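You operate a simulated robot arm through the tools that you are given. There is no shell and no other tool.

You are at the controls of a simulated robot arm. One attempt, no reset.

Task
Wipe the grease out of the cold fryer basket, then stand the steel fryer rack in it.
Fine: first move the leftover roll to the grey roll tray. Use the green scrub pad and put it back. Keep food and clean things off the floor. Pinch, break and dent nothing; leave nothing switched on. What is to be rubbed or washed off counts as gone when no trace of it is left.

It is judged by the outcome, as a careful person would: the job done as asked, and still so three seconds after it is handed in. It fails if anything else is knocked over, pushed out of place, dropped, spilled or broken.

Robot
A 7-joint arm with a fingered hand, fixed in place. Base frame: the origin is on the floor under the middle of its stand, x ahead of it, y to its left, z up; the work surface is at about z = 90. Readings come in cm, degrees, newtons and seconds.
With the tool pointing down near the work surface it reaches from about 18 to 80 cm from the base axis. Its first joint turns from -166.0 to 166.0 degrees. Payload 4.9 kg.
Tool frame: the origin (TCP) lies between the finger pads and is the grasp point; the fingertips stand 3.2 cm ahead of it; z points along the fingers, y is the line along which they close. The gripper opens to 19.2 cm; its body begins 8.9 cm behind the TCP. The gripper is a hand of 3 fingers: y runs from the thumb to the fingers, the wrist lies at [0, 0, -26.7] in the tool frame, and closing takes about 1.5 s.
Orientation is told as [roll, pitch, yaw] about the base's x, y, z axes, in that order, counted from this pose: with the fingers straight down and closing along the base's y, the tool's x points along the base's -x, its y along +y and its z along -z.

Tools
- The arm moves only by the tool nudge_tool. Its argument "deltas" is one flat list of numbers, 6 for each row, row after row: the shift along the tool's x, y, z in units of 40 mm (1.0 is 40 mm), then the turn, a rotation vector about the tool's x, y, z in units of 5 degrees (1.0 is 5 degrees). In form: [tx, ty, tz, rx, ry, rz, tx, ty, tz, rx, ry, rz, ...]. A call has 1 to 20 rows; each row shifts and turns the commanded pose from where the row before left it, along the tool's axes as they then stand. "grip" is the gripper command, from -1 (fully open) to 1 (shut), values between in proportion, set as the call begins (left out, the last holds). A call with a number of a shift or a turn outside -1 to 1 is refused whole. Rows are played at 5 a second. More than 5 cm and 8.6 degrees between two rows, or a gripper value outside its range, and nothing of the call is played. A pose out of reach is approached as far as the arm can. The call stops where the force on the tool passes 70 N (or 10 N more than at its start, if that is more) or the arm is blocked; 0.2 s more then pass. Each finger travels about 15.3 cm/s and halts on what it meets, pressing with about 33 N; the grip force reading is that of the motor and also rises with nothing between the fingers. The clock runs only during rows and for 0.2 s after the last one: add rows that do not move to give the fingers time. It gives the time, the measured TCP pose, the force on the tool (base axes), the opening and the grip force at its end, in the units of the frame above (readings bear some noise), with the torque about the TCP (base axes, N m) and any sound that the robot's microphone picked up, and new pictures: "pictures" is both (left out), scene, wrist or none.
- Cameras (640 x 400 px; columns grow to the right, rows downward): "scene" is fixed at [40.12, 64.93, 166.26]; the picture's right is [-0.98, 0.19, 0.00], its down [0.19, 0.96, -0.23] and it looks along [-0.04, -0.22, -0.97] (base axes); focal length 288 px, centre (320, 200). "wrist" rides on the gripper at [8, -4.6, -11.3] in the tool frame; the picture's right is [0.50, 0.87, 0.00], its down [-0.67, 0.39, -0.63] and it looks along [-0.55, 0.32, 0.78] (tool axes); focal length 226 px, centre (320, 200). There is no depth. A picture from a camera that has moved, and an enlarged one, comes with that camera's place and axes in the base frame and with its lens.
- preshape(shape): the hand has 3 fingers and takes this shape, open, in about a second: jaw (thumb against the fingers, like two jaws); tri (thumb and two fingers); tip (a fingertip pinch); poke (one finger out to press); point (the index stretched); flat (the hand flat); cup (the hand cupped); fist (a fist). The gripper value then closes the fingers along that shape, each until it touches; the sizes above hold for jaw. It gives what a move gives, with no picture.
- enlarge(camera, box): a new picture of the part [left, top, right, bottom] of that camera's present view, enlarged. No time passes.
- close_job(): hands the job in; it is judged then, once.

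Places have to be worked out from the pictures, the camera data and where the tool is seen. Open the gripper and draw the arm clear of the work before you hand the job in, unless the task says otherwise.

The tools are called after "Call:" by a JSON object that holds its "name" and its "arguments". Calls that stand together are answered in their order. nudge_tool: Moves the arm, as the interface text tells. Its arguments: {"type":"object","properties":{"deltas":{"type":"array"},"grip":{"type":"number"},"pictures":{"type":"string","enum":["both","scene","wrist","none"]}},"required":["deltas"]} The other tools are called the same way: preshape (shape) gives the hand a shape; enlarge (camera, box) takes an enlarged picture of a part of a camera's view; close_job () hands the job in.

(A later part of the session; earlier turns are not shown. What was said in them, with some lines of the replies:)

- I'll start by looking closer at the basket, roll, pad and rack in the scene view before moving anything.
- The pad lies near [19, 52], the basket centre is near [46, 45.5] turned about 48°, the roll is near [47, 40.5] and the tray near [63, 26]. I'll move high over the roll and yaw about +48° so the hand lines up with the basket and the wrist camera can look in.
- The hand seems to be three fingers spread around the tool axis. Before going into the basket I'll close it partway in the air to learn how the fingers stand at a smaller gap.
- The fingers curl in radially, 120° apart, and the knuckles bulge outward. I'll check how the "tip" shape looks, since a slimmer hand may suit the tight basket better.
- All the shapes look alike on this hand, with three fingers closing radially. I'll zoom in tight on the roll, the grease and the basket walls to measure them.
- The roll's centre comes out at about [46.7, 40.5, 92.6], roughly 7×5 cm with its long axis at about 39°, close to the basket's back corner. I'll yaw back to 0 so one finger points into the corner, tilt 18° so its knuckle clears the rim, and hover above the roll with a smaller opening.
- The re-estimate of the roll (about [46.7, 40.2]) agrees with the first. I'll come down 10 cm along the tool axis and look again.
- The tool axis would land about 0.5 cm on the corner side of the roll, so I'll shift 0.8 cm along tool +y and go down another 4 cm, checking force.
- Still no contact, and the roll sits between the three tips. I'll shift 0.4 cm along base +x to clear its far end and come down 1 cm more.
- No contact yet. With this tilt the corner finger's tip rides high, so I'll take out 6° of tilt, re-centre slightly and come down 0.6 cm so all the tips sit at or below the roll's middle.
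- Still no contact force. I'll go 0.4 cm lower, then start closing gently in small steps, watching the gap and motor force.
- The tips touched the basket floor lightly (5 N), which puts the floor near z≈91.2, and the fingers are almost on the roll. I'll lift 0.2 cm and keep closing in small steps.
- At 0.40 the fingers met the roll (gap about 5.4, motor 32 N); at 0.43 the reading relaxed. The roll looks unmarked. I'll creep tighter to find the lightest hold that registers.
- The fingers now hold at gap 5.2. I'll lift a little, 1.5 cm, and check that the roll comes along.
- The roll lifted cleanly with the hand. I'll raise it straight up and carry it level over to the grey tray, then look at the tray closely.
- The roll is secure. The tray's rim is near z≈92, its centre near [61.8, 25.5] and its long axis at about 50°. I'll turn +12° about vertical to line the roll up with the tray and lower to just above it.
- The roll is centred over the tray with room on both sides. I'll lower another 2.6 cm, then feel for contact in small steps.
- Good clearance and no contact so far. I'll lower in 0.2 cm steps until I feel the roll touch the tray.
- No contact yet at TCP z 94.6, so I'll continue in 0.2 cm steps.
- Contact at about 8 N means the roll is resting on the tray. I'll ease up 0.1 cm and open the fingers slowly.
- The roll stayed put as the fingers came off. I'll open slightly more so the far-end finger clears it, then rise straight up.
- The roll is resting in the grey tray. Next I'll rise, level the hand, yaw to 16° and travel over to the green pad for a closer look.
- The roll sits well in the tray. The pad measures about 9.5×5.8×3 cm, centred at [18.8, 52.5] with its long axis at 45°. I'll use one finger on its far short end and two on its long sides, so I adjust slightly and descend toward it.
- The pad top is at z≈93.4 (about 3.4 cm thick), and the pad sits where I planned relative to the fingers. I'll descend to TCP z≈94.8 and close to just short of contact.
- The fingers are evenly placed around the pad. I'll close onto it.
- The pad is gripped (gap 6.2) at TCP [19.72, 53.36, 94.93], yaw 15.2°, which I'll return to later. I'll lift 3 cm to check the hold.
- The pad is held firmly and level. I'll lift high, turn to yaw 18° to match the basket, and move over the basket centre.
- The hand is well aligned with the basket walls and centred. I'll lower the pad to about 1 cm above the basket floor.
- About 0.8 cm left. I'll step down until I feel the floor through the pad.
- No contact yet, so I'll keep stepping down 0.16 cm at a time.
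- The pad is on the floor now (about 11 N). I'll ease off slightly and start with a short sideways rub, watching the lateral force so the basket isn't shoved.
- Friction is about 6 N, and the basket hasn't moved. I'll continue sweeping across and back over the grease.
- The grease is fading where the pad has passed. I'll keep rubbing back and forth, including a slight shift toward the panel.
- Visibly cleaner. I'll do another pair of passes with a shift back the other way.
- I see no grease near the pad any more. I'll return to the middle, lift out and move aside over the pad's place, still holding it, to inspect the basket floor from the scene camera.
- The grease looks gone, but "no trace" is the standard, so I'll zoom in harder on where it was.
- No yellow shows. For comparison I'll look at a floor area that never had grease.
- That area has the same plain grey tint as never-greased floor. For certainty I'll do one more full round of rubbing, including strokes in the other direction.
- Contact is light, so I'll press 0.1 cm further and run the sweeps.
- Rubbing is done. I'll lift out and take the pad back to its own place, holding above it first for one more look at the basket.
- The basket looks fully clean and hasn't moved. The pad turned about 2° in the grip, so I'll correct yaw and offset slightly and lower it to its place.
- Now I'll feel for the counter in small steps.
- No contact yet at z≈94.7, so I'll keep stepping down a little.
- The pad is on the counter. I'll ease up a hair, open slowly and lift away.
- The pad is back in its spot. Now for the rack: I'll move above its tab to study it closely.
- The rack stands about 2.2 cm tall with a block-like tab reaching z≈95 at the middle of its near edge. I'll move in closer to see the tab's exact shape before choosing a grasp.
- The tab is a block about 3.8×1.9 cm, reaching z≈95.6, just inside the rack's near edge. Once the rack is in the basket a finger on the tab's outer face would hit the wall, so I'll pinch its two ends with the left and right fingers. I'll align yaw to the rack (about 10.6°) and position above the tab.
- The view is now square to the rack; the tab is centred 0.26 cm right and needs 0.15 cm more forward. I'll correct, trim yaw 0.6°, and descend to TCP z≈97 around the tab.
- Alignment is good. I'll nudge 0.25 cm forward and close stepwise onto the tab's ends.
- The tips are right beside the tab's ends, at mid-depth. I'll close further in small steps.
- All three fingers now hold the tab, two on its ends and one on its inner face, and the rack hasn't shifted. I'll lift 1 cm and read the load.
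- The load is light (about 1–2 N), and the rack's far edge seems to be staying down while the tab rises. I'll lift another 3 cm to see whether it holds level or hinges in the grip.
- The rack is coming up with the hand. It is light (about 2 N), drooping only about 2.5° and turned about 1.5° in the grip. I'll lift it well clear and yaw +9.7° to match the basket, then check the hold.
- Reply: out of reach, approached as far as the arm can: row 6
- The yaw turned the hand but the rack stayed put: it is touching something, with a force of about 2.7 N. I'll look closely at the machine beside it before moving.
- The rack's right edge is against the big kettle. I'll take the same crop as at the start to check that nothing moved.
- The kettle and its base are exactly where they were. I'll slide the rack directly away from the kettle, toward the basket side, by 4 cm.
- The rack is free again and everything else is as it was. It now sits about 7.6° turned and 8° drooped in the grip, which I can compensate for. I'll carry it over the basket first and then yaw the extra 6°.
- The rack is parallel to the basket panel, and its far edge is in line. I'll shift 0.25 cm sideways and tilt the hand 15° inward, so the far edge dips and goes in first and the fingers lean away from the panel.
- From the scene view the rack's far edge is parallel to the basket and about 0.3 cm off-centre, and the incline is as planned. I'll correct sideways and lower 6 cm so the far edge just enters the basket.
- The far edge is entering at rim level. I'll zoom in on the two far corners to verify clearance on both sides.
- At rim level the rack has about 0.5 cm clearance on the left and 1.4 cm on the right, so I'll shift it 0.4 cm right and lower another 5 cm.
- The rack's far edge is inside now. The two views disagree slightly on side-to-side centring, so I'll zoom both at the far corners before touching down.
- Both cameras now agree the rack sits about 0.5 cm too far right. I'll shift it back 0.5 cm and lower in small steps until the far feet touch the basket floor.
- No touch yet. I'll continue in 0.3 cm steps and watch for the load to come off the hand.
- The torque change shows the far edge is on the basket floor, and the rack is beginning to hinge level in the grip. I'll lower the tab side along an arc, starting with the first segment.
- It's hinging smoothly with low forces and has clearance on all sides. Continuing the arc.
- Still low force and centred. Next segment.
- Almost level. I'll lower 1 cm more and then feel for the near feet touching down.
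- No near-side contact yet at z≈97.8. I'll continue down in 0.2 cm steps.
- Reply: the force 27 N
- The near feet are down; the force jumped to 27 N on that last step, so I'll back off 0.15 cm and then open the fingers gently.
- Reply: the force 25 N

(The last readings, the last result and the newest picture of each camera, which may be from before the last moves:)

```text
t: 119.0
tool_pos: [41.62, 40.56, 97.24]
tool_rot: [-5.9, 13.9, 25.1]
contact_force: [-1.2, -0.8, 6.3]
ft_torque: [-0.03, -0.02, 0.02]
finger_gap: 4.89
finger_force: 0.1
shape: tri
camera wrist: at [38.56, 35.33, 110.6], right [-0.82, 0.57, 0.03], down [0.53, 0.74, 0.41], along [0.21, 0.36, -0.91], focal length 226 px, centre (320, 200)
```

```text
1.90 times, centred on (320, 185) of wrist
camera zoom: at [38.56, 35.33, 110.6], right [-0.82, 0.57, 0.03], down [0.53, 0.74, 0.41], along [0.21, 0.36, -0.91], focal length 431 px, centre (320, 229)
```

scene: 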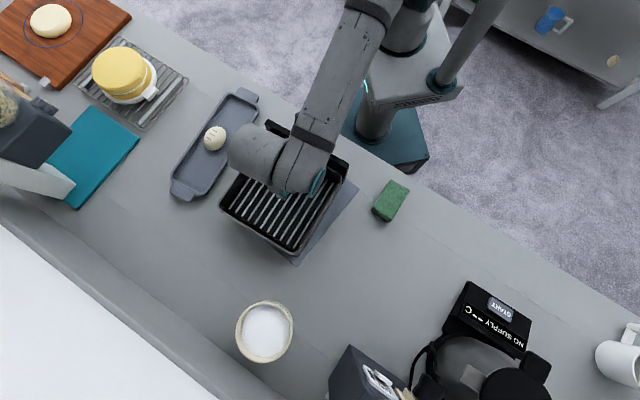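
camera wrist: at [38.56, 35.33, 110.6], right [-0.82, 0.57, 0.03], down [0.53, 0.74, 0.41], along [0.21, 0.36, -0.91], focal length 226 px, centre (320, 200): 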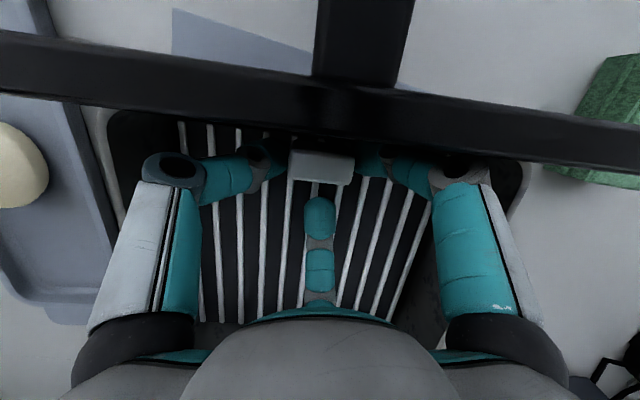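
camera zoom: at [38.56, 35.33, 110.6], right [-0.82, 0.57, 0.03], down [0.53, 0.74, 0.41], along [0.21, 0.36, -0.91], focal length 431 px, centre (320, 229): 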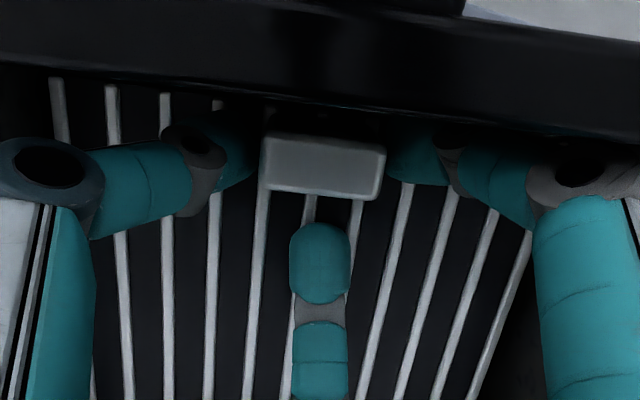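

The tab is released, and a fingertip still rests lightly on the rack (6 N). I'll back out 0.4 cm along the tool axis, open a bit more, then retract fully.

Call:
{"name": "nudge_tool", "arguments": {"deltas": [0, 0, -0.1, 0, 0, 0, 0, 0, 0, 0, 0, 0], "pictures": "none"}}

Call:
{"name": "nudge_tool", "arguments": {"deltas": [0, 0, 0, 0, 0, 0, 0, 0, 0, 0, 0, 0], "grip": 0.42, "pictures": "none"}}

Call:
{"name": "nudge_tool", "arguments": {"deltas": [0, 0, -0.2, 0, 0, 0, 0, 0, -0.2, 0, 0, 0, 0, 0, -0.2, 0, 0, 0], "pictures": "wrist"}}

Call:
{"name": "enlarge", "arguments": {"camera": "wrist", "box": [100, 60, 540, 340]}}

```text
t: 119.6
tool_pos: [41.6, 40.7, 97.69]
tool_rot: [-5.9, 13.9, 25.0]
contact_force: [-0.7, -0.8, 4.1]
ft_torque: [0.02, -0.01, 0.02]
finger_gap: 4.93
finger_force: 0.2
shape: tri
```

```text
t: 120.2
tool_pos: [41.68, 40.69, 97.86]
tool_rot: [-5.8, 13.8, 25.0]
contact_force: [-1.7, -0.5, 4.8]
ft_torque: [0.0, -0.05, -0.02]
finger_gap: 5.48
finger_force: 0.1
shape: tri
```

```text
t: 121.0
tool_pos: [42.02, 41.14, 99.99]
tool_rot: [-5.8, 13.9, 25.0]
contact_force: [0.4, -0.2, -0.4]
ft_torque: [0.02, 0.02, 0.01]
finger_gap: 5.54
finger_force: 0.0
shape: tri
camera wrist: at [39.04, 35.91, 113.37], right [-0.82, 0.57, 0.03], down [0.53, 0.74, 0.41], along [0.21, 0.36, -0.91], focal length 226 px, centre (320, 200)
```

wrist: 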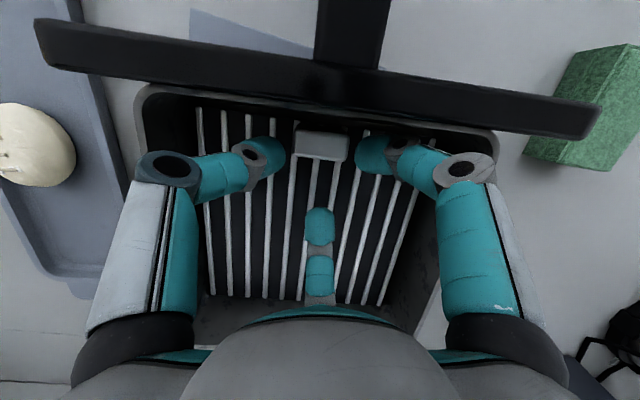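

```text
1.43 times, centred on (320, 200) of wrist
camera zoom: at [39.04, 35.91, 113.37], right [-0.82, 0.57, 0.03], down [0.53, 0.74, 0.41], along [0.21, 0.36, -0.91], focal length 323 px, centre (320, 200)
```

zoom: 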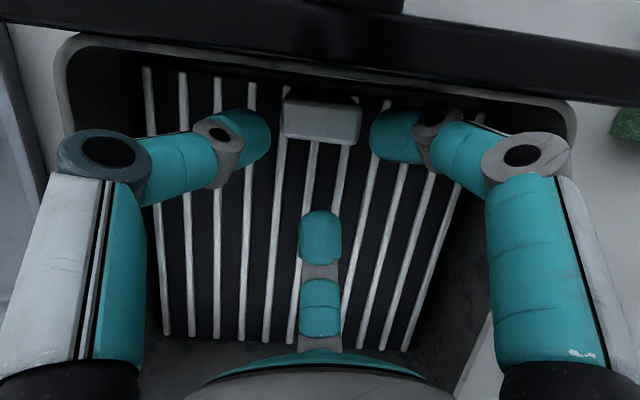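

The hand is clear, and the rack rests in the basket. I'll retract further, rise and then look at the result.

Call:
{"name": "nudge_tool", "arguments": {"deltas": [0, 0, -0.4, 0, 0, 0, 0, 0, -0.6, 0, 0, 0, 0, 0, -0.8, 0, 0, 0, 0, 0, -0.8, 0, 0, 0, 0, 0, -0.8, 0, 0, 0, 0, 0, -0.8, 0, 0, 0, 0, 0, 0, -0.382, -0.924, 0, 0, 0, 0, -0.382, -0.924, 0, 0, 0, 0, -0.379, -0.924, 0], "pictures": "both"}}

Call:
{"name": "enlarge", "arguments": {"camera": "wrist", "box": [160, 0, 560, 250]}}

```text
t: 123.0
tool_pos: [44.95, 44.31, 116.36]
tool_rot: [0.0, 0.1, 25.8]
contact_force: [-0.7, 0.0, 0.2]
ft_torque: [0.01, 0.0, 0.02]
finger_gap: 5.51
finger_force: 0.1
shape: tri
camera wrist: at [39.77, 36.69, 127.57], right [-0.83, 0.56, 0.0], down [0.44, 0.64, 0.63], along [0.36, 0.52, -0.78], focal length 226 px, centre (320, 200)
```

scene: 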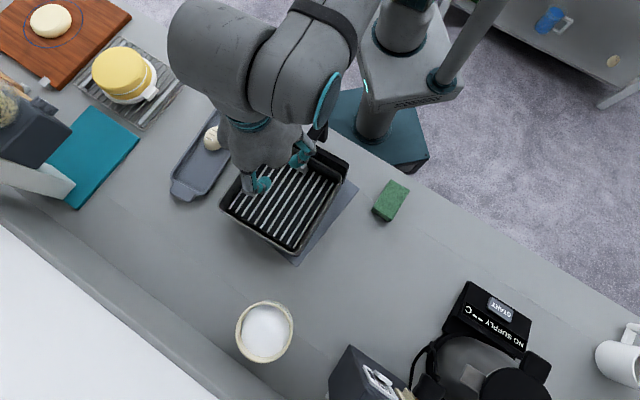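
wrist: 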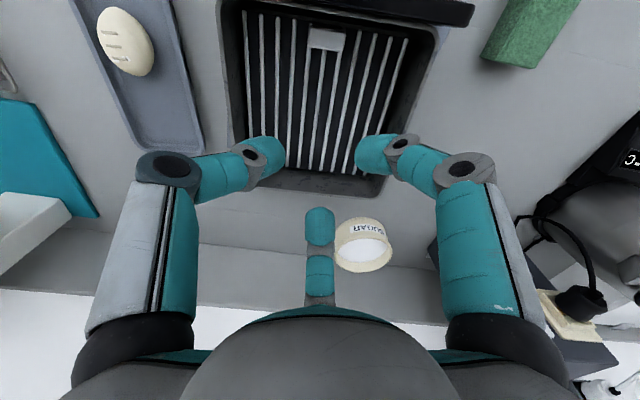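

```text
1.60 times, centred on (360, 125) of wrist
camera zoom: at [39.77, 36.69, 127.57], right [-0.83, 0.56, 0.0], down [0.44, 0.64, 0.63], along [0.36, 0.52, -0.78], focal length 362 px, centre (256, 320)
```

zoom: 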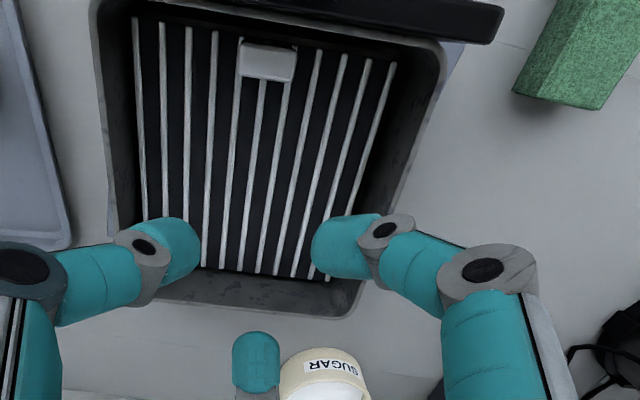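

The rack lies flat in the basket. I'll open the hand and draw the arm back to the starting pose, then inspect everything.

Call:
{"name": "nudge_tool", "arguments": {"deltas": [0, 0, -0.8, 0, 0, 0, 0, 0, -0.8, 0, 0, 0, 0, 0, 0, 0, 0, 0.86, 0, 0, 0, 0, 0, 0.86, 0, 0, 0, 0, 0, 0.86, 0, 0, 0, 0, 0, 0.86, 0, 0, 0, 0, 0, 0.86, 0, 0, 0, 0, 0, 0.86, 0.918, 0.125, 0, 0, 0, 0, 0.918, 0.125, 0, 0, 0, 0, 0.918, 0.125, 0, 0, 0, 0, 0.918, 0.125, 0, 0, 0, 0, 0.918, 0.125, 0, 0, 0, 0, 0.918, 0.125, 0, 0, 0, 0, 0.918, 0.125, 0, 0, 0, 0], "grip": -1, "pictures": "both"}}

Call:
{"name": "enlarge", "arguments": {"camera": "scene", "box": [160, 80, 360, 280]}}

Call:
{"name": "enlarge", "arguments": {"camera": "scene", "box": [215, 115, 355, 260]}}

Call:
{"name": "enlarge", "arguments": {"camera": "scene", "box": [310, 160, 550, 400]}}

```text
t: 126.2
tool_pos: [19.34, 47.91, 122.74]
tool_rot: [-0.1, 0.0, -0.1]
contact_force: [0.1, 0.2, -1.1]
ft_torque: [0.01, -0.04, -0.01]
finger_gap: 19.21
finger_force: 0.0
shape: tri
camera wrist: at [11.34, 43.24, 134.09], right [-0.5, 0.87, 0.0], down [0.67, 0.39, 0.63], along [0.55, 0.31, -0.78], focal length 226 px, centre (320, 200)
```

scene: 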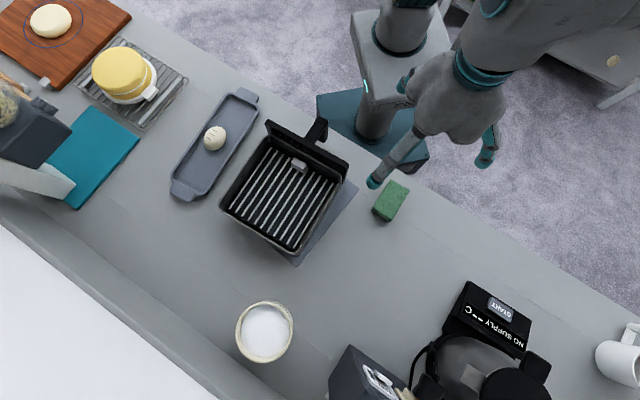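
wrist: 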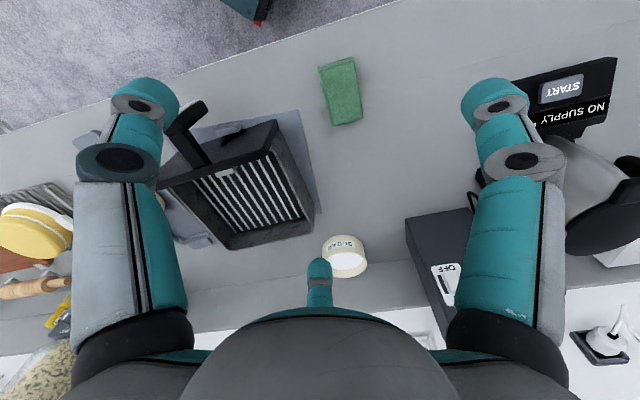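

```text
2.00 times, centred on (260, 180) of scene
camera zoom: at [40.12, 64.93, 166.26], right [-0.98, 0.19, 0.0], down [0.19, 0.96, -0.23], along [-0.04, -0.22, -0.97], focal length 577 px, centre (440, 240)
```

zoom: 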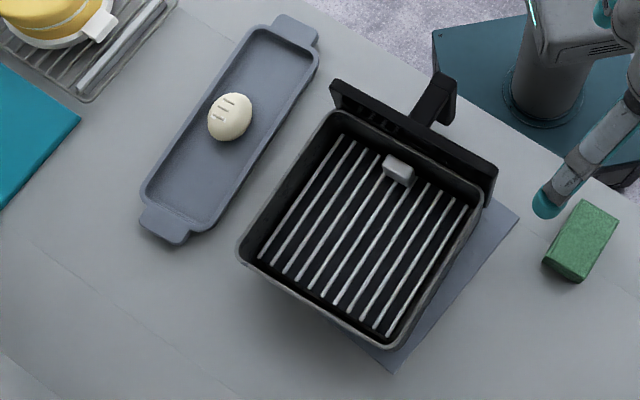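

```text
2.76 times, centred on (285, 188) of scene
camera zoom: at [40.12, 64.93, 166.26], right [-0.98, 0.19, 0.0], down [0.19, 0.96, -0.23], along [-0.04, -0.22, -0.97], focal length 796 px, centre (417, 234)
```

zoom: 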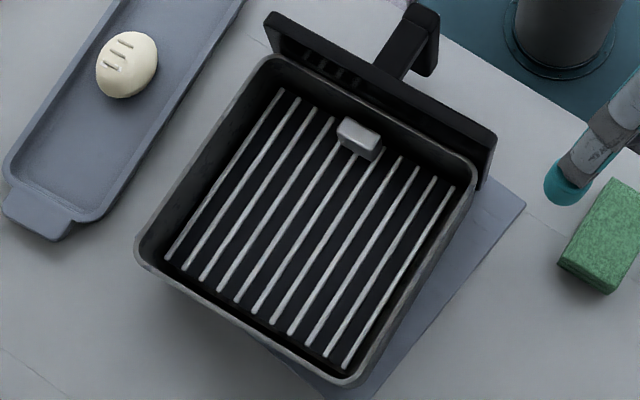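

```text
1.67 times, centred on (430, 280) of scene
camera zoom: at [40.12, 64.93, 166.26], right [-0.98, 0.19, 0.0], down [0.19, 0.96, -0.23], along [-0.04, -0.22, -0.97], focal length 481 px, centre (137, 67)
```

zoom: 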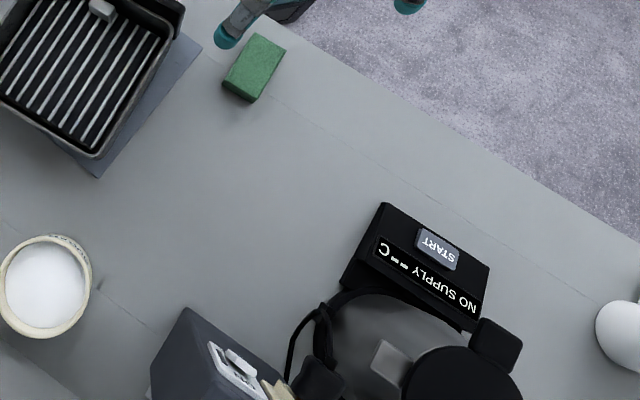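

Everything looks in place: roll in the tray, pad back, rack in the clean basket, kettle and other items unmoved. One last close look from the wrist camera to confirm the rack is level and settled.

Call:
{"name": "enlarge", "arguments": {"camera": "wrist", "box": [150, 80, 350, 260]}}

Call:
{"name": "nudge_tool", "arguments": {"deltas": [0, 0, 0, 0, 0, 0, 0, 0, 0, 0, 0, 0, 0, 0, 0, 0, 0, 0, 0, 0, 0, 0, 0, 0, 0, 0, 0, 0, 0, 0], "pictures": "scene"}}

```text
2.22 times, centred on (250, 170) of wrist
camera zoom: at [11.34, 43.24, 134.09], right [-0.5, 0.87, 0.0], down [0.67, 0.39, 0.63], along [0.55, 0.31, -0.78], focal length 502 px, centre (476, 267)
```

zoom: 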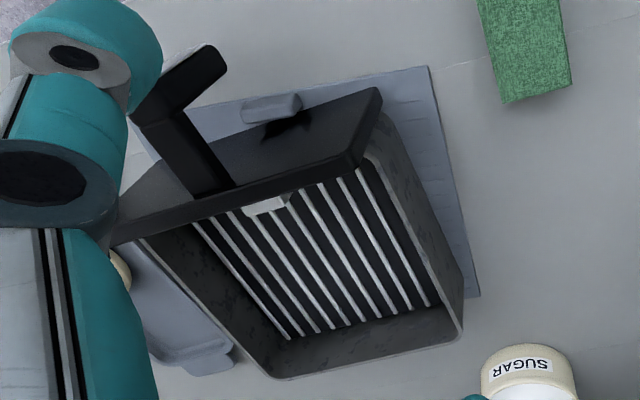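

```text
t: 127.4
tool_pos: [19.31, 47.88, 122.8]
tool_rot: [0.0, -0.1, -0.1]
contact_force: [0.0, -0.4, -0.2]
ft_torque: [0.01, -0.02, 0.02]
finger_gap: 19.18
finger_force: 0.0
shape: tri
```

scene: 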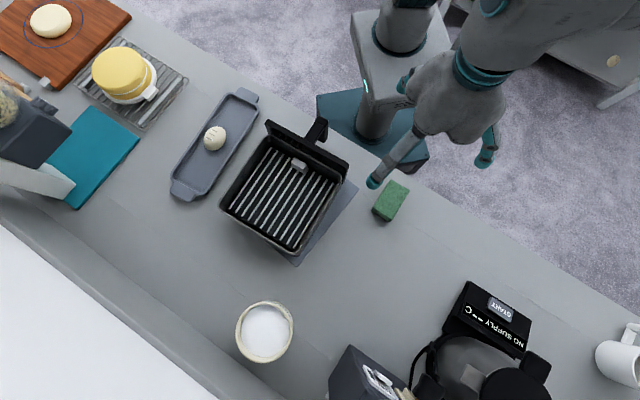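

The rack is level and still in the clean basket. The roll is in the grey tray, the pad is back in its spot to within about half a centimetre, and nothing else has moved. The gripper is open and the arm is clear, so I'm handing the job in.

Call:
{"name": "close_job", "arguments": {}}

```text
The job is handed in.
```

The job is done and handed in. I checked it from the scene and wrist cameras before closing; I haven't seen the judge's result.

- **Roll:** It sits in the grey tray, unmarked as far as I can see.
- **Grease:** I rubbed the basket floor in two rounds. Zoomed in after the first, the spot where the grease was looks the same grey as the rest of the floor. A wider look after the second showed none.
- **Scrub pad:** It is back on the counter, about half a centimetre from where it started.
- **Rack:** It lies level on the basket floor with its tab at the panel end, slightly left of centre.

Three things happened along the way:

- **Kettle:** While I was lifting the rack, its edge touched the kettle at about 3 N. I backed away, and the kettle and its base are in the same place as at the start.
- **Rack set-down:** The rack took about 27 N as its near feet came down, because I went one step too far. I eased off straight away.
- **Grey tray:** The tray may have shifted by 2–3 mm when I set the roll down.

Nothing is switched on. The gripper is open and the arm is back at its starting pose.
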